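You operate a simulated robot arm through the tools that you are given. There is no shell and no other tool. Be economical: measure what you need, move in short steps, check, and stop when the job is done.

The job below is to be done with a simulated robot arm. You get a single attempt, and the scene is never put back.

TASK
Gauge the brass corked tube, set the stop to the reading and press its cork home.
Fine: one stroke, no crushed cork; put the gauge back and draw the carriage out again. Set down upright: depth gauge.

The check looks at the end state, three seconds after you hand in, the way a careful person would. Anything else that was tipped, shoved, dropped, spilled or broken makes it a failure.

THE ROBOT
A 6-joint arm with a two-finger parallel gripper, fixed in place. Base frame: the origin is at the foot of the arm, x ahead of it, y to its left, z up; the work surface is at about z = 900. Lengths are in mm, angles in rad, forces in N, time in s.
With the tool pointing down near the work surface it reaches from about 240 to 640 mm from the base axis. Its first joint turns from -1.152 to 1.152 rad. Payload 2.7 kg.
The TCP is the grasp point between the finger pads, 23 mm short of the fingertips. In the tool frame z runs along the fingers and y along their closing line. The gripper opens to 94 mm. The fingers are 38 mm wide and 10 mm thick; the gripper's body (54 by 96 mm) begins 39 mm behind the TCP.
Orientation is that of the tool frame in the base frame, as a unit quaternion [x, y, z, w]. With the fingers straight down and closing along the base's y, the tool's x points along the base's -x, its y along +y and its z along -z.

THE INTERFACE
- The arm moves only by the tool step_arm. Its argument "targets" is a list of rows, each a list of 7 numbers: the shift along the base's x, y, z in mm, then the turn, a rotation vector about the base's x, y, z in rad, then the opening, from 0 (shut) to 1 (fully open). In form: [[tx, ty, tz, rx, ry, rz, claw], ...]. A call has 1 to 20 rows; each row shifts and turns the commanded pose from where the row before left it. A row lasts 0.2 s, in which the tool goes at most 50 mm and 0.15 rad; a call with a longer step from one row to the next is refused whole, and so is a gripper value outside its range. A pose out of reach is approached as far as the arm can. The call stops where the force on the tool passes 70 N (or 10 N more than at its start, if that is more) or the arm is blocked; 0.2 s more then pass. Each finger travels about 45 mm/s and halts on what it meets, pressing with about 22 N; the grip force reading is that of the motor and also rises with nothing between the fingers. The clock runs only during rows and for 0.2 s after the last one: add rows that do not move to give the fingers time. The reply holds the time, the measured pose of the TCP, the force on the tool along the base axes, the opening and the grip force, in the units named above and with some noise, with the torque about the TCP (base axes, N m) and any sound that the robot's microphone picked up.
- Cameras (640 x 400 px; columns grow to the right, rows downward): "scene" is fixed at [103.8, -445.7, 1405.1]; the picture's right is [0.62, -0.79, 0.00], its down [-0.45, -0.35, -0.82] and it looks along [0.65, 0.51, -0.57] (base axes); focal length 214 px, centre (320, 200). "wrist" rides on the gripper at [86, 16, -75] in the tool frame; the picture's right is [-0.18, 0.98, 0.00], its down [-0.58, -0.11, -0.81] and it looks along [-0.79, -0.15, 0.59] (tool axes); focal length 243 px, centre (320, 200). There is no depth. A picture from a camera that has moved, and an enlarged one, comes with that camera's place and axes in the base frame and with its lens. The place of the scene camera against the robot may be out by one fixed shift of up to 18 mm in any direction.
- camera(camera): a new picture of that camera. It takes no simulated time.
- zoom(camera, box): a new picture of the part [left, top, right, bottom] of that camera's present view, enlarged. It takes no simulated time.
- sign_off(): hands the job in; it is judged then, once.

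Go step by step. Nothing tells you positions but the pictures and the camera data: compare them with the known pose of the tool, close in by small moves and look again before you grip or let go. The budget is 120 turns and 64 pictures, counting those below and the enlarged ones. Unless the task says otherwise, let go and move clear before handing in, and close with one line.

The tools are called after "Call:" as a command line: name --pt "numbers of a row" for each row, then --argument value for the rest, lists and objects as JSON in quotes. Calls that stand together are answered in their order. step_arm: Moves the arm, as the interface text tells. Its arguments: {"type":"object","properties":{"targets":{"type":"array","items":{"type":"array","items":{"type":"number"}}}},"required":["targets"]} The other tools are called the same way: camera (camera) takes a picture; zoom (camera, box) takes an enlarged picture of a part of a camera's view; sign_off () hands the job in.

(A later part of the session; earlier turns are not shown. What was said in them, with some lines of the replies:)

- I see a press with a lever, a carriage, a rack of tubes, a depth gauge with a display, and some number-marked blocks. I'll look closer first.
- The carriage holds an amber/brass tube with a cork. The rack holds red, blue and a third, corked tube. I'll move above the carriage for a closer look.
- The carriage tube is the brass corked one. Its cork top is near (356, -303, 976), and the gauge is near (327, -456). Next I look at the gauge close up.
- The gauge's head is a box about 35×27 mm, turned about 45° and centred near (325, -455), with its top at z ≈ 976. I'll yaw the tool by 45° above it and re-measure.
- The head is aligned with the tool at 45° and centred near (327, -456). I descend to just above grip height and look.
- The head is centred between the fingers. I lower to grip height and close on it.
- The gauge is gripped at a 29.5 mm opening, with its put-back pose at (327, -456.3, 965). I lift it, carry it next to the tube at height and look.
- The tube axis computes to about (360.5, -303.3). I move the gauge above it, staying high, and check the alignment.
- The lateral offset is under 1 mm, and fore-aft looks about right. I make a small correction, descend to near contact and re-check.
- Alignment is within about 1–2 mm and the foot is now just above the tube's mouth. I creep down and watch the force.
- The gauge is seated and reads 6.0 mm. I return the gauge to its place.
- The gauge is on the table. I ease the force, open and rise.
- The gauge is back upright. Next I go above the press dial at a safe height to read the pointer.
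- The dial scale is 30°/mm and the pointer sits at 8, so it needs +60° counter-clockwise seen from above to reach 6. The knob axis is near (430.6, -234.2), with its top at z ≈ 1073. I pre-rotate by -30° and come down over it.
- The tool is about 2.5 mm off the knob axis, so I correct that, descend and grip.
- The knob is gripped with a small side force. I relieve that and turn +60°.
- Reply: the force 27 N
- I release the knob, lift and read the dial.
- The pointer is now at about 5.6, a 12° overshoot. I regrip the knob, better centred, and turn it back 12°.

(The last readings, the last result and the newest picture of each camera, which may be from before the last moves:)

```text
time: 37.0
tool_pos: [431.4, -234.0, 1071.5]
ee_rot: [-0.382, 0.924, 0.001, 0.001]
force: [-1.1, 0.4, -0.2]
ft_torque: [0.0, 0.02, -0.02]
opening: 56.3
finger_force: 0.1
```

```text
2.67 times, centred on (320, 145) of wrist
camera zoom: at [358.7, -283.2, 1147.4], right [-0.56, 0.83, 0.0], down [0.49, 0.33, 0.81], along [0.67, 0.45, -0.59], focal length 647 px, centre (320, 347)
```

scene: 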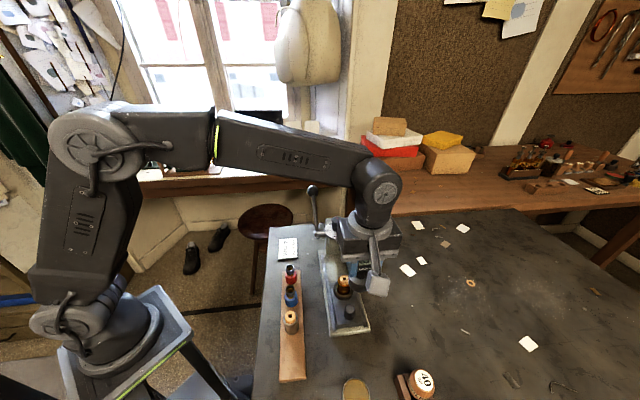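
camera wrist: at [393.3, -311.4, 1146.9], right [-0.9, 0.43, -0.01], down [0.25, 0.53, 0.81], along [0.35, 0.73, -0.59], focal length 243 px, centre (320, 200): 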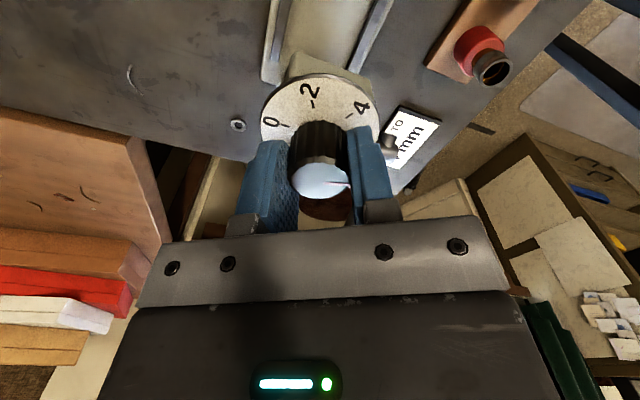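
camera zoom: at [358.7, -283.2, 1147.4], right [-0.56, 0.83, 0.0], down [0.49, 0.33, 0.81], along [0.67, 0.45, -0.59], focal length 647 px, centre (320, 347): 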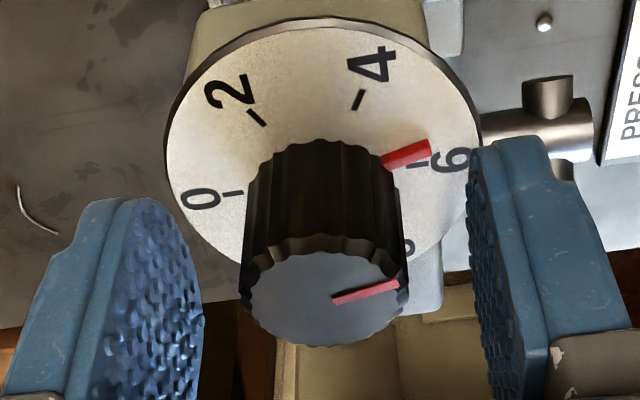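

Call:
step_arm --pt "-0.45 0.65 0 0 0 0 0.6" --pt "0 0 0 0 0 0 0.4" --pt "0 0 0 0 0 0 0" --pt "0 0 0 0 0 0 0" --pt "0 0 0 0 0 0 0"

Call:
zoom --camera "wrist" --box '[220, 70, 420, 220]'

```text
time: 38.2
tool_pos: [430.2, -234.2, 1071.7]
ee_rot: [-0.382, 0.924, 0.0, 0.0]
force: [1.6, -0.1, -0.7]
ft_torque: [-0.09, -0.06, -0.03]
opening: 29.2
finger_force: 45.3
```

```text
2.67 times, centred on (320, 145) of wrist
camera zoom: at [357.9, -282.9, 1147.5], right [-0.56, 0.83, 0.0], down [0.49, 0.33, 0.81], along [0.67, 0.45, -0.59], focal length 647 px, centre (320, 347)
```

zoom: 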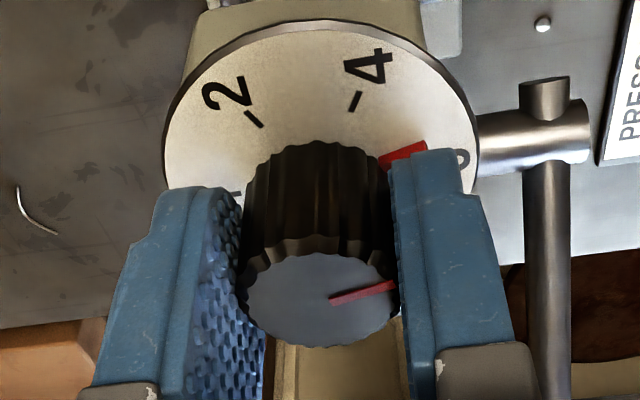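

Call:
step_arm --pt "0 0 0 0 0 -0.07 0" --pt "0 0 0 0 0 -0.07 0" --pt "0 0 0 0 0 -0.065 0" --pt "0 0 0 0 0 0 0" --pt "0 0 0 0 0 0 0.4" --pt "0 0 0 0 0 0 0.6" --pt "0 0 0 0 0 0 0.6" --pt "0 0 25 0 0 0 0.6" --pt "0 0 30 0 0 0.1 0.6" --pt "0 0 25 0 0 0.105 0.6" --pt "0 0 0 0 0 0 0.6"

Call:
zoom --camera "wrist" --box '[264, 10, 392, 90]'

```text
time: 40.6
tool_pos: [430.1, -234.3, 1152.0]
ee_rot: [-0.382, 0.924, 0.001, 0.0]
force: [-0.4, -0.1, 0.0]
ft_torque: [0.0, -0.01, -0.01]
opening: 56.4
finger_force: 0.0
```

```text
5.00 times, centred on (328, 50) of wrist
camera zoom: at [358.0, -282.7, 1227.5], right [-0.56, 0.83, 0.0], down [0.49, 0.33, 0.81], along [0.67, 0.45, -0.59], focal length 1213 px, centre (280, 950)
```

zoom: 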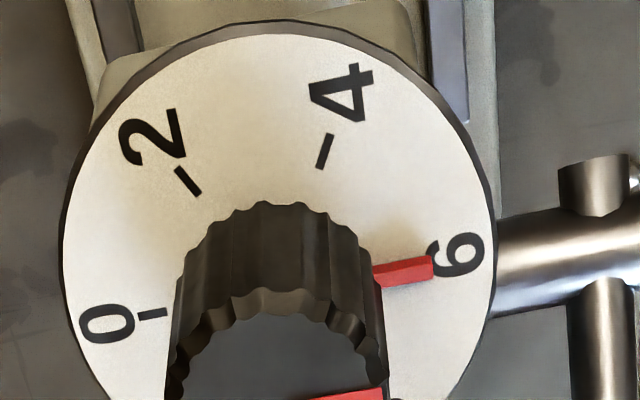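

The stop is now on 6.0. Next I go above the carriage's black knob, near (316, -345), to push the carriage in.

Call:
step_arm --pt "-30 -30 0 0 0 0 0.6" --pt "-32 -32 0 0 0 0 0.6" --pt "-32 -32 0 0 0 0 0.7" --pt "-27 -24 -20 0 0 0 0.7" --pt "0 0 -35 0 0 0 0.7" --pt "0 0 -35 0 0 0 0.7" --pt "0 0 0 0 0 0 0.7" --pt "0 0 0 0 0 0 0.7"

Call:
camera --camera "wrist"

```text
time: 42.4
tool_pos: [313.2, -355.9, 1062.6]
ee_rot: [-0.381, 0.925, 0.001, 0.0]
force: [0.2, -0.2, 0.1]
ft_torque: [-0.02, 0.01, 0.0]
opening: 65.7
finger_force: 0.1
```

```text
17 pictures are left
camera wrist: at [239.5, -404.3, 1137.6], right [-0.56, 0.83, 0.0], down [0.49, 0.33, 0.81], along [0.67, 0.45, -0.59], focal length 243 px, centre (320, 200)
```

wrist: 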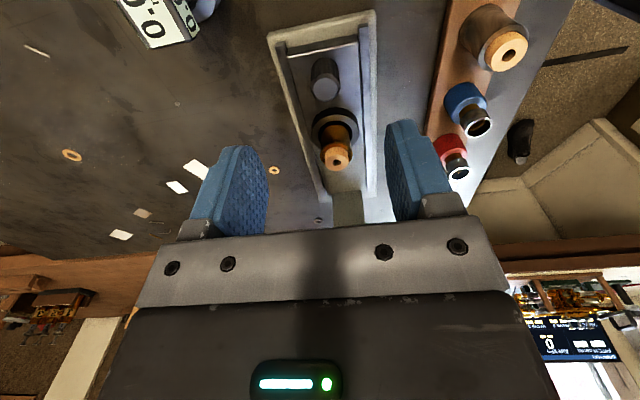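

The knob is confirmed at (316.3, -346.2). I descend with the TCP set slightly back, so the gripper body stays clear of the press head, and grip it.

Call:
step_arm --pt "-2 3.5 -25 0 0 0 0.65" --pt "0 0 -30 0 0 0 0.65" --pt "0 0 -25 0 0 0 0.65" --pt "0 0 -10 0 0 0 0.65" --pt "0 0 -7 0 0 0 0.65" --pt "0 0 0 0 0 0 0.65" --pt "0 0 0 0 0 0 0.65"

Call:
camera --camera "wrist"

```text
time: 44.0
tool_pos: [308.7, -348.6, 964.5]
ee_rot: [-0.381, 0.925, 0.0, 0.001]
force: [0.2, 0.2, 0.2]
ft_torque: [-0.01, -0.03, 0.0]
opening: 61.1
finger_force: 0.0
```

```text
16 pictures are left
camera wrist: at [236.2, -397.4, 1040.1], right [-0.56, 0.83, 0.0], down [0.49, 0.33, 0.81], along [0.67, 0.45, -0.59], focal length 243 px, centre (320, 200)
```

wrist: 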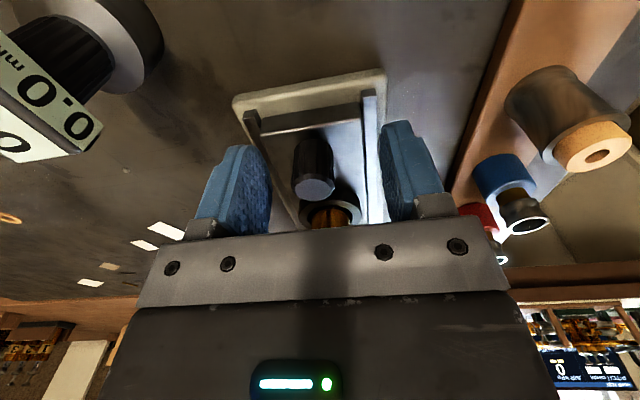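

Call:
step_arm --pt "1.6 -2.3 0 0 0 0 0.65" --pt "0 0 0 0 0 0 0.45" --pt "0 0 0 0 0 0 0.3" --pt "0 0 0 0 0 0 0" --pt "0 0 0 0 0 0 0" --pt "0 0 0 0 0 0 0"

```text
time: 45.4
tool_pos: [311.4, -351.5, 963.1]
ee_rot: [-0.381, 0.924, -0.003, 0.002]
force: [21.4, -21.5, -4.6]
ft_torque: [0.41, 0.38, -0.33]
opening: 21.8
finger_force: 44.5
```

A side load remains after gripping, so I shift toward the knob to relieve it.

Call:
step_arm --pt "0.6 -0.6 0 0 0 0 0" --pt "0 0 0 0 0 0 0"

```text
time: 46.0
tool_pos: [312.5, -353.0, 963.4]
ee_rot: [-0.381, 0.925, -0.002, 0.002]
force: [19.5, -18.5, -3.0]
ft_torque: [-0.11, 0.48, -0.15]
opening: 22.0
finger_force: 45.7
```

Call:
step_arm --pt "1 -1 0 0 0 0 0" --pt "1 -1 0 0 0 0 0" --pt "0 0 0 0 0 0 0"

```text
time: 46.8
tool_pos: [311.3, -352.9, 963.0]
ee_rot: [-0.381, 0.924, 0.001, 0.0]
force: [4.4, -1.7, 4.4]
ft_torque: [-0.63, -0.25, 0.02]
opening: 21.7
finger_force: 45.2
```

Side load is gone. Now I push the carriage in along the 45° axis, halfway first.

Call:
step_arm --pt "3 3 0 0 0 0 0" --pt "6 6 0 0 0 0 0" --pt "7 7 0 0 0 0 0" --pt "7 7 0 0 0 0 0" --pt "7 7 0 0 0 0 0" --pt "5 5 0 0 0 0 0" --pt "0 0 0 0 0 0 0"

Call:
zoom --camera "scene" --box '[270, 200, 400, 320]'

```text
time: 48.4
tool_pos: [347.2, -318.7, 965.5]
ee_rot: [-0.381, 0.925, 0.001, 0.001]
force: [-5.5, 8.0, 4.5]
ft_torque: [-0.08, -0.22, 0.03]
opening: 21.8
finger_force: 45.0
```

```text
3.33 times, centred on (335, 260) of scene
camera zoom: at [103.5, -445.4, 1405.2], right [0.62, -0.79, 0.0], down [-0.45, -0.35, -0.82], along [0.65, 0.51, -0.57], focal length 715 px, centre (270, 0)
```

zoom: 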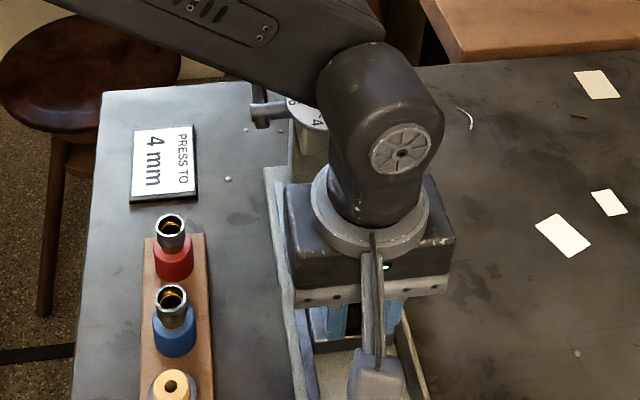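

The carriage follows smoothly. I continue in.

Call:
step_arm --pt "7 7 0 0 0 0 0" --pt "7 7 0 0 0 0 0" --pt "7 7 0 0 0 0 0" --pt "7 7 0 0 0 0 0" --pt "0 0 0 0 0 0 0"

Call:
camera --camera "wrist"

```text
time: 49.6
tool_pos: [375.5, -289.9, 963.7]
ee_rot: [-0.381, 0.925, 0.0, 0.002]
force: [-2.3, 3.9, 1.3]
ft_torque: [0.06, 0.53, -0.01]
opening: 21.5
finger_force: 45.0
```

```text
14 pictures are left
camera wrist: at [302.1, -338.9, 1040.1], right [-0.56, 0.83, 0.0], down [0.49, 0.33, 0.81], along [0.67, 0.45, -0.59], focal length 243 px, centre (320, 200)
```

wrist: 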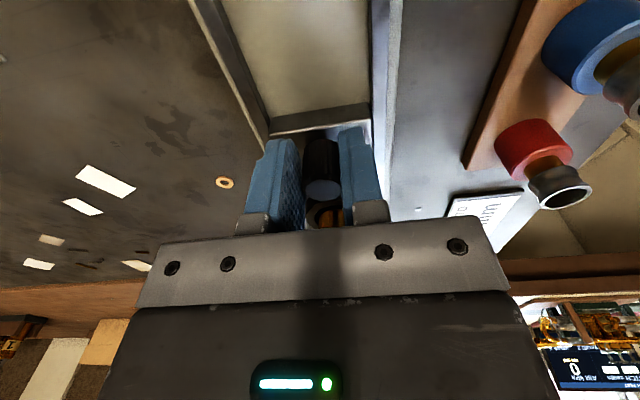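

About 89 mm is done and roughly 10 mm remain. I creep to the end stop, watching the force.

Call:
step_arm --pt "2 2 0 0 0 0 0" --pt "2 2 0 0 0 0 0" --pt "1 1 0 0 0 0 0" --pt "1 1 0 0 0 0 0" --pt "0 0 0 0 0 0 0"

```text
time: 50.8
tool_pos: [380.0, -284.0, 964.0]
ee_rot: [-0.381, 0.925, 0.001, 0.0]
force: [-8.6, -1.3, -11.7]
ft_torque: [0.22, -1.44, 0.52]
opening: 21.7
finger_force: 45.3
```

Call:
step_arm --pt "0.7 0.7 0 0 0 0 0" --pt "0 0 0 0 0 0 0"

Call:
zoom --camera "scene" --box '[290, 200, 400, 300]'

```text
time: 51.4
tool_pos: [380.5, -284.1, 964.4]
ee_rot: [-0.38, 0.925, 0.0, -0.001]
force: [-25.0, -9.7, -9.0]
ft_torque: [1.17, -2.72, 0.95]
opening: 21.7
finger_force: 45.2
```

```text
4.00 times, centred on (345, 250) of scene
camera zoom: at [103.1, -446.1, 1405.1], right [0.62, -0.79, 0.0], down [-0.45, -0.35, -0.82], along [0.65, 0.51, -0.57], focal length 858 px, centre (220, 0)
```

zoom: 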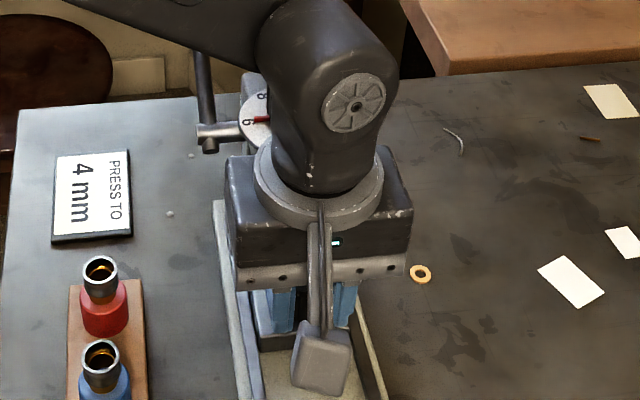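

The torque says the upper gripper body is touching the dial knob, not the carriage stop. I release, back straight off, and will finish the push from behind with closed fingers.

Call:
step_arm --pt "-0.5 -0.5 0 0 0 0 0" --pt "0 0 0 0 0 0 0.4" --pt "0 0 0 0 0 0 0.5" --pt "0 0 0 0 0 0 0.5" --pt "-5 -5 0 0 0 0 0.5" --pt "-8 -8 0 0 0 0 0.5" --pt "-10 -10 0 0 0 0 0.5" --pt "-10 -10 0 0 0 0 0.5" --pt "-8 -8 0 0 0 0 0.5" --pt "0 0 0 0 0 0 0.3" --pt "0 0 0 0 0 0 0" --pt "0 0 0 0 0 0 0" --pt "0 0 0 0 0 0 0"

Call:
camera --camera "wrist"

Call:
zoom --camera "scene" --box '[310, 200, 390, 290]'

```text
time: 54.2
tool_pos: [341.9, -323.4, 964.4]
ee_rot: [-0.381, 0.925, 0.002, 0.002]
force: [0.0, 0.2, -0.3]
ft_torque: [0.0, 0.01, -0.04]
opening: 0.2
finger_force: 22.0
```

```text
12 pictures are left
camera wrist: at [269.1, -373.8, 1040.1], right [-0.56, 0.83, 0.0], down [0.49, 0.33, 0.81], along [0.67, 0.45, -0.59], focal length 243 px, centre (320, 200)
```

wrist: 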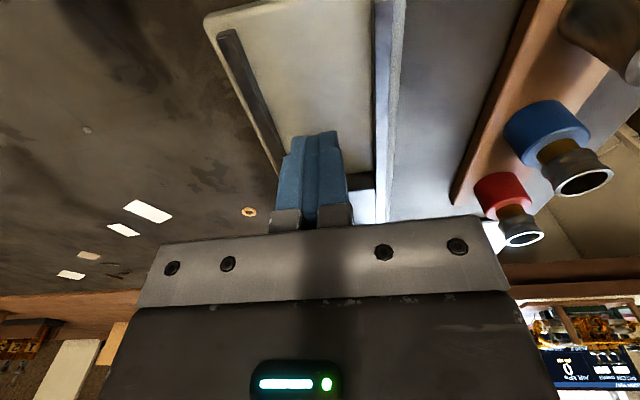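

```text
4.44 times, centred on (350, 245) of scene
camera zoom: at [103.8, -445.7, 1405.1], right [0.62, -0.79, 0.0], down [-0.45, -0.35, -0.82], along [0.65, 0.51, -0.57], focal length 953 px, centre (187, 0)
```

zoom: 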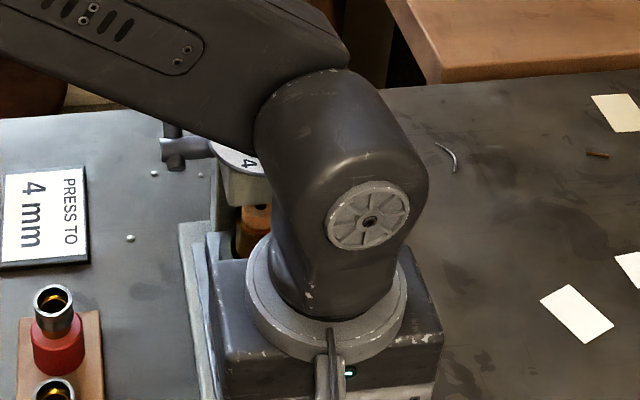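

Call:
step_arm --pt "6 6 -5 0 0 0 0" --pt "7 7 0 0 0 0 0" --pt "6 6 0 0 0 0 0" --pt "2 2 0 0 0 0 0" --pt "1.5 1.5 0 0 0 0 0" --pt "0 0 0 0 0 0 0"

```text
time: 55.6
tool_pos: [364.4, -301.2, 960.2]
ee_rot: [-0.382, 0.924, 0.001, 0.001]
force: [-0.4, -0.1, 0.6]
ft_torque: [-0.02, 0.01, 0.03]
opening: 0.0
finger_force: 21.7
```

Call:
step_arm --pt "0.7 0.7 0 0 0 0 0" --pt "0.7 0.7 0 0 0 0 0" --pt "0.7 0.7 0 0 0 0 0" --pt "0.7 0.7 0 0 0 0 0" --pt "0 0 0 0 0 0 0"

```text
time: 56.8
tool_pos: [366.1, -299.0, 959.7]
ee_rot: [-0.381, 0.924, 0.0, 0.001]
force: [0.2, 0.9, -0.4]
ft_torque: [-0.01, 0.02, 0.01]
opening: 0.0
finger_force: 21.9
```

Call:
step_arm --pt "0.7 0.7 0 0 0 0 0" --pt "0.7 0.7 0 0 0 0 0" --pt "0.7 0.7 0 0 0 0 0" --pt "0.7 0.7 0 0 0 0 0" --pt "0 0 0 0 0 0 0"

```text
time: 58.0
tool_pos: [368.2, -297.3, 959.6]
ee_rot: [-0.38, 0.925, 0.0, 0.0]
force: [-17.3, -11.9, 5.1]
ft_torque: [0.08, -0.08, 0.13]
opening: 0.1
finger_force: 21.6
```

Call:
step_arm --pt "0.6 0.6 0 0 0 0 0" --pt "0.6 0.6 0 0 0 0 0" --pt "0 0 0 0 0 0 0"

Call:
zoom --camera "wrist" --box '[220, 60, 420, 230]'

```text
time: 58.8
tool_pos: [369.1, -297.3, 959.1]
ee_rot: [-0.38, 0.925, 0.001, 0.0]
force: [-30.2, -17.7, 7.8]
ft_torque: [0.11, -0.09, 0.26]
opening: 0.1
finger_force: 22.0
```

```text
2.35 times, centred on (320, 145) of wrist
camera zoom: at [295.3, -346.7, 1035.5], right [-0.56, 0.83, 0.0], down [0.49, 0.33, 0.81], along [0.67, 0.45, -0.59], focal length 571 px, centre (320, 329)
```

zoom: 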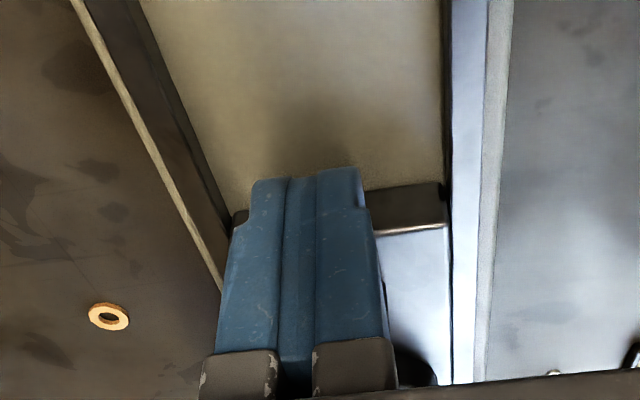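

The carriage is firmly at its end stop. I back away, rise, and go above the lever ball.

Call:
step_arm --pt "-8 -8 0 0 0 0 0" --pt "-10 -10 10 0 0 0 0" --pt "0 0 45 0 0 0 0" --pt "0 0 45 0 0 0 0" --pt "0 0 45 0 0 0 0" --pt "0 0 45 0 0 0 0" --pt "0 0 15 0 0 0 0.4" --pt "20 33 0 0 0 0 0.6" --pt "20 33 0 0 0 0 0.6" --pt "20 33 0 0 0 0 0.6" --pt "20 33 0 0 0 0 0.6" --pt "20 33 0 0 0 0 0.6" --pt "20 30 0 0 0 0 0.6" --pt "0 0 0 0 0 0 0.6" --pt "0 0 0 0 0 0 0.6"

Call:
camera --camera "wrist"

```text
time: 62.0
tool_pos: [474.2, -119.3, 1164.7]
ee_rot: [-0.381, 0.925, 0.0, 0.001]
force: [-0.4, 0.1, 0.0]
ft_torque: [0.0, -0.01, -0.04]
opening: 56.6
finger_force: 0.1
```

```text
9 pictures are left
camera wrist: at [400.2, -168.3, 1240.5], right [-0.56, 0.83, 0.0], down [0.49, 0.33, 0.81], along [0.67, 0.45, -0.59], focal length 243 px, centre (320, 200)
```

wrist: 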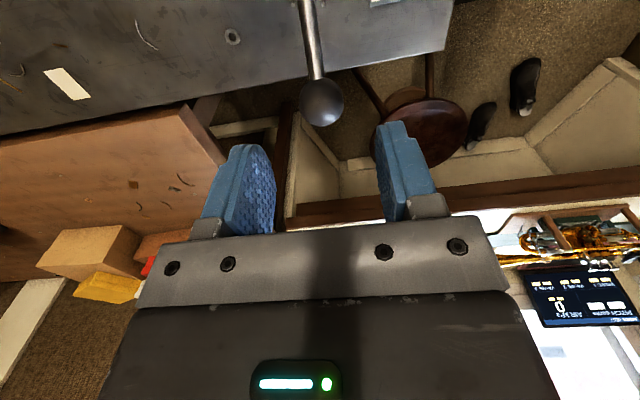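

The ball is near (479, -114, 1087) and laterally centred between the fingers. I descend and grip it.

Call:
step_arm --pt "4 4.5 -25 0 0 0 0.65" --pt "0 0 -25 0 0 0 0.65" --pt "0 0 -15 0 0 0 0.65" --pt "0 0 -10 0 0 0 0.65" --pt "0 0 0 0 0 0 0.65" --pt "0 0 0 0 0 0 0.65"

Call:
camera --camera "wrist"

```text
time: 63.4
tool_pos: [474.8, -114.6, 1089.2]
ee_rot: [-0.381, 0.925, 0.0, 0.001]
force: [-0.8, -0.3, -0.7]
ft_torque: [-0.03, -0.02, -0.03]
opening: 61.1
finger_force: 0.1
```

```text
8 pictures are left
camera wrist: at [402.4, -164.4, 1165.4], right [-0.56, 0.83, 0.0], down [0.49, 0.33, 0.81], along [0.67, 0.45, -0.59], focal length 243 px, centre (320, 200)
```

wrist: 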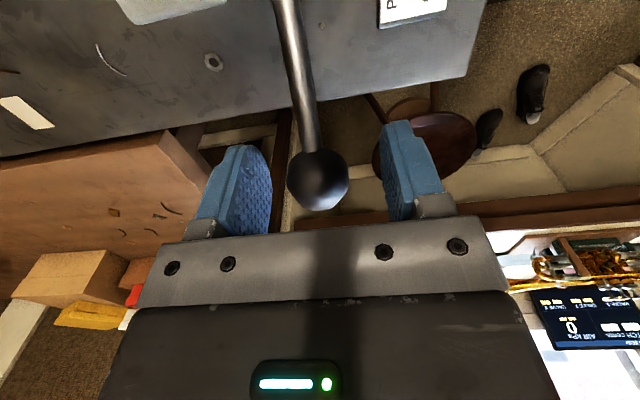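

The ball sits exactly at the grasp point. I close and make a gentle downward test.

Call:
step_arm --pt "0 0 0 0 0 0 0.4" --pt "0 0 0 0 0 0 0" --pt "0 0 0 0 0 0 0" --pt "0 0 0 0 0 0 0" --pt "0 0 0 0 0 0 0"

```text
time: 64.6
tool_pos: [476.6, -116.3, 1089.4]
ee_rot: [-0.38, 0.925, -0.002, 0.002]
force: [24.3, -20.6, -3.7]
ft_torque: [-0.33, 0.06, -0.24]
opening: 31.5
finger_force: 44.8
```

Call:
step_arm --pt "1 -0.9 0 0 0 0 0" --pt "0.8 -0.7 0 0 0 0 0" --pt "0 0 0 0 0 0 0"

```text
time: 65.4
tool_pos: [477.2, -116.4, 1090.0]
ee_rot: [-0.381, 0.925, 0.001, 0.0]
force: [5.5, -13.8, 0.9]
ft_torque: [-0.33, 0.2, -0.09]
opening: 31.2
finger_force: 45.0
```

Call:
step_arm --pt "1.9 1.9 -2.9 0 0 0 0" --pt "1.9 1.9 -2.9 0 0 0 0" --pt "0 0 0 0 0 0 0"

```text
time: 66.2
tool_pos: [480.3, -114.2, 1084.1]
ee_rot: [-0.381, 0.925, -0.001, -0.002]
force: [-7.2, -20.9, -0.2]
ft_torque: [-0.87, 0.73, -0.11]
opening: 31.1
finger_force: 44.6
```

The lever moves freely downward, with some excess outward push. I continue with a flatter path.

Call:
step_arm --pt "0.3 0 -3 0 0 0 0" --pt "0.7 0.5 -3 0 0 0 0" --pt "0 0 0 0 0 0 0"

```text
time: 67.0
tool_pos: [482.0, -111.4, 1078.9]
ee_rot: [-0.382, 0.924, -0.002, 0.003]
force: [3.5, -13.3, 8.2]
ft_torque: [-1.0, 0.78, -0.09]
opening: 31.3
finger_force: 44.7
```

Call:
step_arm --pt "1.6 0.9 -4 0 0 0 0" --pt "1.6 1.0 -4 0 0 0 0" --pt "1.4 1.1 -4 0 0 0 0" --pt "0 0 0 0 0 0 0"

```text
time: 68.0
tool_pos: [486.8, -107.4, 1065.7]
ee_rot: [-0.381, 0.925, 0.0, 0.001]
force: [-4.2, -4.4, 9.1]
ft_torque: [-0.97, 0.88, 0.03]
opening: 31.5
finger_force: 44.4
```

Call:
step_arm --pt "1.4 1.4 -5 0 0 0 0" --pt "1.2 1.2 -5 0 0 0 0" --pt "1.0 1.0 -5 0 0 0 0" --pt "0.8 0.8 -5 0 0 0 0" --pt "0 0 0 0 0 0 0"

```text
time: 69.2
tool_pos: [490.1, -103.1, 1046.2]
ee_rot: [-0.381, 0.925, 0.0, 0.002]
force: [-0.7, -3.8, 10.5]
ft_torque: [-0.91, 0.78, 0.01]
opening: 31.5
finger_force: 45.6
```

Call:
step_arm --pt "0.7 0.7 -5 0 0 0 0" --pt "0.6 0.6 -5 0 0 0 0" --pt "0.4 0.4 -5 0 0 0 0" --pt "0.3 0.3 -5 0 0 0 0" --pt "0 0 0 0 0 0 0"

```text
time: 70.4
tool_pos: [492.8, -102.1, 1025.4]
ee_rot: [-0.381, 0.925, 0.002, 0.0]
force: [-12.0, 5.4, 13.2]
ft_torque: [-0.76, 0.82, 0.05]
opening: 31.4
finger_force: 44.4
```

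Call:
step_arm --pt "-0.2 0.4 -4 0 0 0 0" --pt "0 0 -4 0 0 0 0" --pt "-0.1 -0.1 -4 0 0 0 0" --pt "-0.2 -0.2 -4 0 0 0 0" --pt "0 0 0 0 0 0 0"

Call:
camera --camera "scene"

```text
time: 71.6
tool_pos: [492.4, -102.4, 1010.2]
ee_rot: [-0.381, 0.924, 0.001, 0.001]
force: [-9.6, 7.1, 14.2]
ft_torque: [-0.77, 0.81, 0.05]
opening: 31.2
finger_force: 44.5
```

```text
7 pictures are left
```

scene: 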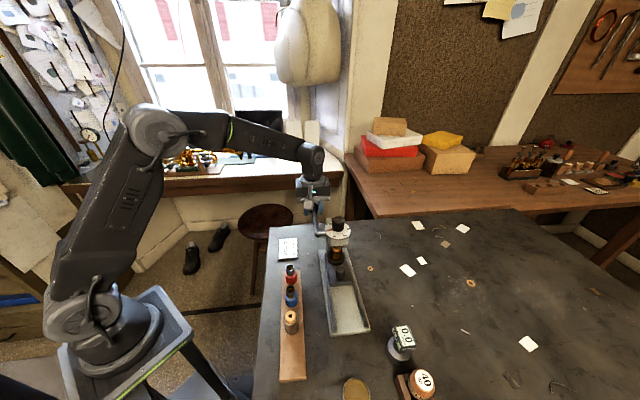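

The lever is going through its stroke with light resistance. I continue down toward the stop.

Call:
step_arm --pt "-0.2 -0.2 -4 0 0 0 0" --pt "-0.3 -0.3 -4 0 0 0 0" --pt "-0.4 -0.4 -4 0 0 0 0" --pt "-0.5 -0.5 -4 0 0 0 0" --pt "0 0 0 0 0 0 0"

```text
time: 72.8
tool_pos: [492.3, -100.9, 993.8]
ee_rot: [-0.381, 0.925, 0.001, 0.003]
force: [-11.4, 23.5, 26.2]
ft_torque: [-0.08, -0.14, -0.05]
opening: 31.8
finger_force: 45.2
```

Call:
step_arm --pt "-0.6 0.8 -2 0 0 0 0" --pt "-0.6 0.3 -2 0 0 0 0" --pt "-0.2 -0.2 -2 0 0 0 0" --pt "0 0 0 0 0 0 0"

```text
time: 73.8
tool_pos: [490.9, -102.6, 991.2]
ee_rot: [-0.381, 0.925, -0.002, 0.004]
force: [0.5, 2.5, 28.4]
ft_torque: [-0.04, -0.03, -0.01]
opening: 31.2
finger_force: 45.3
```

Call:
step_arm --pt "-0.2 -0.2 -2 0 0 0 0" --pt "-0.3 -0.3 -2 0 0 0 0" --pt "-0.3 -0.3 -2 0 0 0 0" --pt "0 0 0 0 0 0 0"

```text
time: 74.8
tool_pos: [490.9, -103.5, 985.3]
ee_rot: [-0.381, 0.925, -0.002, 0.005]
force: [3.4, -2.0, 27.4]
ft_torque: [0.13, -0.09, 0.01]
opening: 30.9
finger_force: 45.6
```

Steady resistance around 27 N fits the cork sliding in. I continue.

Call:
step_arm --pt "-0.4 -0.4 -2 0 0 0 0" --pt "-0.4 -0.4 -2 0 0 0 0" --pt "-0.4 -0.4 -2 0 0 0 0" --pt "-0.4 -0.4 -2 0 0 0 0" --pt "0 0 0 0 0 0 0"

```text
time: 76.0
tool_pos: [490.7, -103.4, 982.9]
ee_rot: [-0.382, 0.924, -0.005, 0.01]
force: [-4.4, 20.8, 61.0]
ft_torque: [-1.22, 0.73, 0.09]
opening: 31.3
finger_force: 45.2
```

Call:
step_arm --pt "0 0.3 -0.6 0 0 0 0" --pt "0 0 0 0 0 0 0"

Call:
zoom --camera "scene" --box '[305, 205, 375, 285]'

```text
time: 76.6
tool_pos: [491.7, -102.9, 982.9]
ee_rot: [-0.382, 0.924, -0.005, 0.01]
force: [-10.7, 22.0, 61.9]
ft_torque: [-0.77, 0.22, 0.11]
opening: 31.2
finger_force: 45.0
```

```text
5.00 times, centred on (340, 245) of scene
camera zoom: at [102.5, -444.8, 1405.5], right [0.62, -0.79, 0.0], down [-0.45, -0.35, -0.82], along [0.65, 0.51, -0.57], focal length 1072 px, centre (220, -25)
```

zoom: 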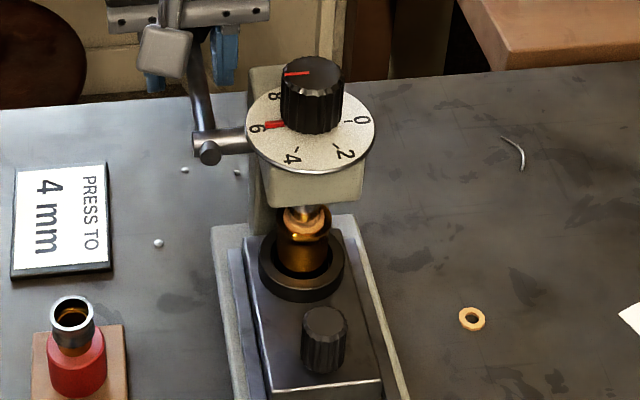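

The lever is hard against the stop and the dial still reads 6. Stroke done, so I guide the lever back up along the same arc.

Call:
step_arm --pt "0.4 0.2 4 0 0 0 0" --pt "0.6 0.6 5 0 0 0 0" --pt "0.5 0.5 5 0 0 0 0" --pt "0.4 0.3 5 0 0 0 0" --pt "0.3 0.2 5 0 0 0 0" --pt "0.1 0.1 5 0 0 0 0" --pt "0.1 0 5 0 0 0 0" --pt "-0.1 -0.1 5 0 0 0 0" --pt "0 0 0 0 0 0 0"

```text
time: 78.6
tool_pos: [489.9, -104.0, 1011.5]
ee_rot: [-0.381, 0.925, 0.0, 0.001]
force: [7.3, -13.4, -7.7]
ft_torque: [1.13, -0.62, -0.08]
opening: 31.3
finger_force: 44.9
```

Call:
step_arm --pt "0.6 -0.5 5 0 0 0 0" --pt "0.1 -0.3 5 0 0 0 0" --pt "-0.2 -0.2 5 0 0 0 0" --pt "-0.3 -0.3 5 0 0 0 0" --pt "-0.4 -0.4 5 0 0 0 0" --pt "-0.6 -0.6 5 0 0 0 0" --pt "-0.7 -0.7 5 0 0 0 0" --pt "-0.9 -0.9 5 0 0 0 0" --pt "0 0 0 0 0 0 0"

```text
time: 80.6
tool_pos: [488.0, -105.7, 1050.7]
ee_rot: [-0.382, 0.924, 0.002, 0.001]
force: [-11.5, 0.7, -12.4]
ft_torque: [0.89, -1.01, 0.03]
opening: 31.4
finger_force: 44.9
```

Call:
step_arm --pt "-1.1 -0.9 5 0 0 0 0" --pt "-1.1 -1.1 5 0 0 0 0" --pt "-1.2 -1.2 5 0 0 0 0" --pt "-1.3 -1.3 5 0 0 0 0" --pt "-1.5 -1.5 5 0 0 0 0" --pt "-1.6 -1.6 5 0 0 0 0" --pt "-1.6 -1.6 4 0 0 0 0" --pt "0 0 0 0 0 0 0"

```text
time: 82.4
tool_pos: [478.3, -115.2, 1084.1]
ee_rot: [-0.381, 0.925, 0.001, -0.001]
force: [11.9, 7.1, -27.9]
ft_torque: [-0.06, -0.01, 0.0]
opening: 30.9
finger_force: 45.2
```

Call:
step_arm --pt "-0.4 -0.4 1.5 0 0 0 0" --pt "0 0 0 0 0 0 0"

```text
time: 83.0
tool_pos: [476.2, -116.7, 1088.3]
ee_rot: [-0.381, 0.925, 0.0, -0.001]
force: [11.4, 4.2, -22.4]
ft_torque: [-0.18, 0.16, 0.0]
opening: 31.7
finger_force: 44.9
```

The lever is back at its rest position. I release it and rise.

Call:
step_arm --pt "0 0 -0.8 0 0 0 0" --pt "0 0 0 0 0 0 0.4" --pt "0 0 0 0 0 0 0.65" --pt "0 0 0 0 0 0 0.65" --pt "0 0 25 0 0 0 0.65" --pt "0 0 35 0 0 0 0.65" --pt "0 0 25 0 0 0 0.65" --pt "-20 -33 0 0 0 0 0.65" --pt "-20 -33 0 0 0 0 0.65" --pt "-20 -33 0 0 0 0 0.65" --pt "-20 -33 0 0 0 0 0.65" --pt "-20 -33 0 0 0 0 0.65" --pt "-20 -31 0 0 0 0 0.65" --pt "0 0 0 0 0 0 0.65"

Call:
zoom --camera "scene" --box '[270, 165, 410, 255]'

```text
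time: 86.0
tool_pos: [359.4, -312.4, 1173.0]
ee_rot: [-0.381, 0.924, -0.001, 0.001]
force: [0.4, -0.6, 0.2]
ft_torque: [-0.06, 0.0, -0.01]
opening: 61.1
finger_force: 0.1
```

```text
4.44 times, centred on (340, 210) of scene
camera zoom: at [103.7, -445.7, 1405.1], right [0.62, -0.79, 0.0], down [-0.45, -0.35, -0.82], along [0.65, 0.51, -0.57], focal length 953 px, centre (231, 156)
```

zoom: 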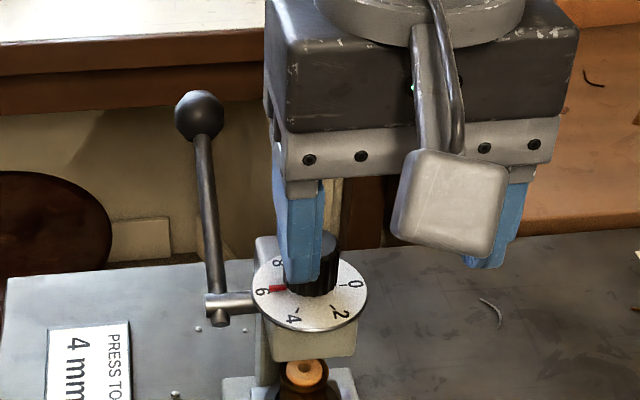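

The lever rests exactly where it began, the ram is up and the dial is at 6. To draw the carriage out I tilt the tool back 0.2 rad so its upper body clears the press, and come down behind the knob.

Call:
step_arm --pt "-2.5 5 -20 0.07 -0.07 0 0.6" --pt "0 0 -40 0.07 -0.07 0 0.6" --pt "0 0 -45 0 0 0 0.6" --pt "0 0 -45 0 0 0 0.6" --pt "0 0 -35 0 0 0 0.6" --pt "0 0 -15 0 0 0 0.6" --pt "0 0 -5 0 0 0 0.6" --pt "0 0 0 0 0 0 0.6" --pt "0 0 0 0 0 0 0.6"

Call:
camera --camera "wrist"

```text
time: 88.0
tool_pos: [355.4, -307.4, 967.4]
ee_rot: [-0.379, 0.92, 0.038, 0.091]
force: [-0.3, 0.7, -0.7]
ft_torque: [-0.01, -0.01, -0.03]
opening: 56.3
finger_force: 0.2
```

```text
4 pictures are left
camera wrist: at [272.9, -365.8, 1025.3], right [-0.56, 0.82, 0.04], down [0.37, 0.21, 0.91], along [0.74, 0.53, -0.42], focal length 243 px, centre (320, 200)
```

wrist: 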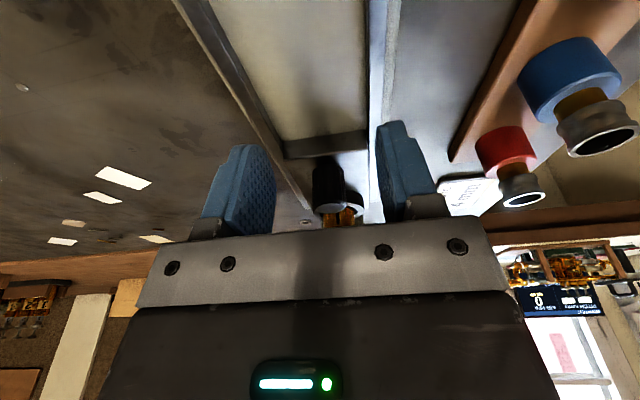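

The knob lies straight ahead between the fingers. I advance around it and close.

Call:
step_arm --pt "5.7 4.3 0 0 0 0 0.6" --pt "6 6 0 0 0 0 0.6" --pt "6 6 0 0 0 0 0.6" --pt "5 5 0 0 0 0 0.6" --pt "2 2 0 0 0 0 0.6" --pt "0 0 0 0 0 0 0.4" --pt "0 0 0 0 0 0 0" --pt "0 0 0 0 0 0 0" --pt "0 0 0 0 0 0 0"

```text
time: 90.0
tool_pos: [379.2, -284.1, 967.9]
ee_rot: [-0.379, 0.92, 0.039, 0.092]
force: [-1.0, 1.7, -0.7]
ft_torque: [-0.28, -0.21, 0.01]
opening: 21.5
finger_force: 44.9
```

The knob is gripped with no side load. I draw the carriage out.

Call:
step_arm --pt "-3 -3 0 0 0 0 0" --pt "-6 -6 0 0 0 0 0" --pt "-7 -7 0 0 0 0 0" --pt "-7 -7 0 0 0 0 0" --pt "-7 -7 0 0 0 0 0" --pt "-7 -7 0 0 0 0 0" --pt "-7 -7 0 0 0 0 0" --pt "-7 -7 0 0 0 0 0" --pt "-7 -7 0 0 0 0 0" --pt "-5 -5 0 0 0 0 0" --pt "0 0 0 0 0 0 0"

```text
time: 92.4
tool_pos: [316.9, -347.6, 967.1]
ee_rot: [-0.379, 0.92, 0.039, 0.092]
force: [2.8, -4.6, -5.6]
ft_torque: [-0.16, -0.57, 0.0]
opening: 21.6
finger_force: 45.0
```

Call:
step_arm --pt "-2 -2 0 0 0 0 0" --pt "-2 -2 0 0 0 0 0" --pt "-2 -2 0 0 0 0 0" --pt "-1.5 -1.5 0 0 0 0 0" --pt "0 0 0 0 0 0 0"

```text
time: 93.6
tool_pos: [310.2, -354.7, 966.1]
ee_rot: [-0.38, 0.92, 0.036, 0.093]
force: [18.1, -18.7, -15.7]
ft_torque: [0.19, 0.05, -0.35]
opening: 21.4
finger_force: 45.0
```

Call:
step_arm --pt "0.8 -1 0.3 0 0 0 0" --pt "-0.5 -2 0 0 0 0 0" --pt "-0.8 -0.8 0 0 0 0 0" --pt "0 0 0 0 0 0 0"

```text
time: 94.6
tool_pos: [308.9, -355.5, 966.6]
ee_rot: [-0.38, 0.919, 0.04, 0.093]
force: [13.0, 22.1, 3.6]
ft_torque: [-0.29, -0.1, 0.09]
opening: 21.8
finger_force: 45.1
```

The carriage is at its outer stop. I release it, rise and inspect.

Call:
step_arm --pt "0.5 0.7 0 0 0 0 0" --pt "0 0 0 0 0 0 0.4" --pt "0 0 0 0 0 0 0.6" --pt "0 0 0 0 0 0 0.6" --pt "-3 -3 15 0 0 0 0.6" --pt "-3 -3 30 0 0 0 0.6" --pt "0 0 40 0 0 0 0.6" --pt "0 0 30 -0.07 0.07 0 0.6" --pt "0 0 20 -0.07 0.07 0 0.6" --pt "0 0 0 0 0 0 0.6" --pt "0 0 0 0 0 0 0.6"

Call:
camera --camera "wrist"

```text
time: 97.0
tool_pos: [304.2, -363.7, 1102.5]
ee_rot: [-0.381, 0.924, 0.0, 0.001]
force: [-0.4, -0.1, -0.2]
ft_torque: [0.01, 0.01, 0.01]
opening: 56.3
finger_force: 0.0
```

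```text
3 pictures are left
camera wrist: at [231.8, -412.8, 1178.6], right [-0.56, 0.83, 0.0], down [0.49, 0.33, 0.81], along [0.67, 0.45, -0.59], focal length 243 px, centre (320, 200)
```

wrist: 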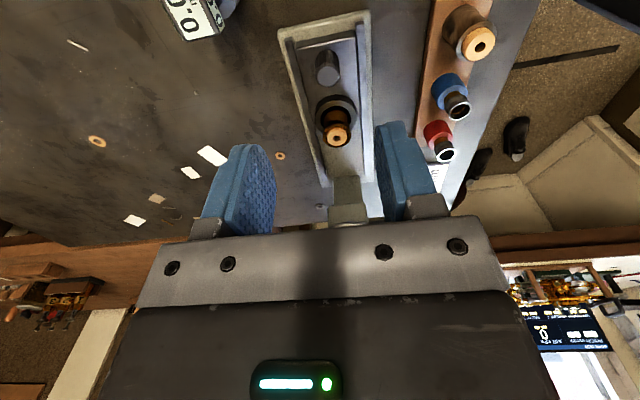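

Call:
zoom --camera "wrist" --box '[290, 50, 390, 160]'

Call:
zoom --camera "scene" --box '[260, 170, 450, 400]'

```text
3.64 times, centred on (340, 105) of wrist
camera zoom: at [231.8, -412.8, 1178.6], right [-0.56, 0.83, 0.0], down [0.49, 0.33, 0.81], along [0.67, 0.45, -0.59], focal length 882 px, centre (247, 546)
```

zoom: 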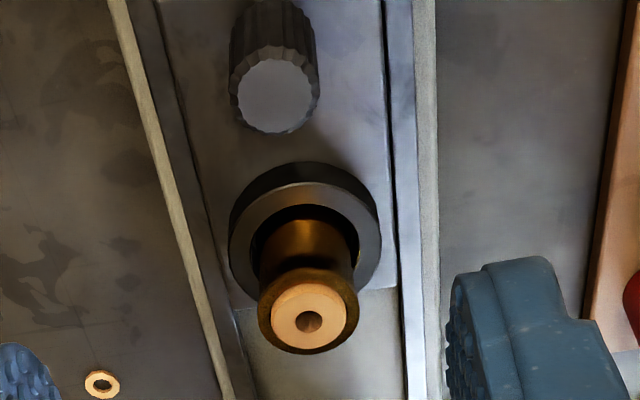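

```text
1.74 times, centred on (355, 285) of scene
camera zoom: at [103.8, -445.7, 1405.1], right [0.62, -0.79, 0.0], down [-0.45, -0.35, -0.82], along [0.65, 0.51, -0.57], focal length 373 px, centre (259, 52)
```

zoom: 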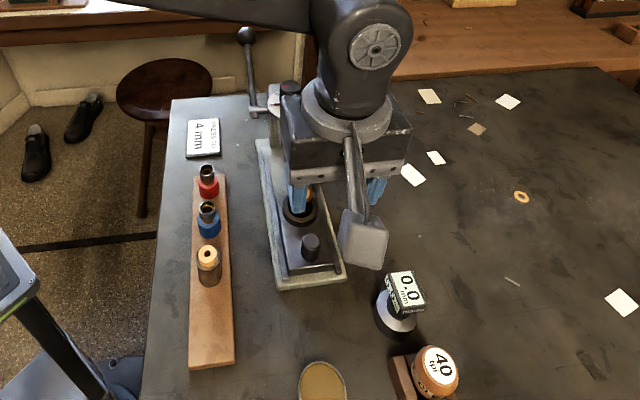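

The cork is home and flush, the stop is at 6.0, the carriage is out, the gauge is upright and the lever is at rest. Handing in.

Call:
sign_off

```text
The job is handed in.
```

The brass tube gauged 6.0 mm, so I set the stop to 6. I pressed its cork home flush in one stroke, drew the carriage back out and put the gauge back upright.
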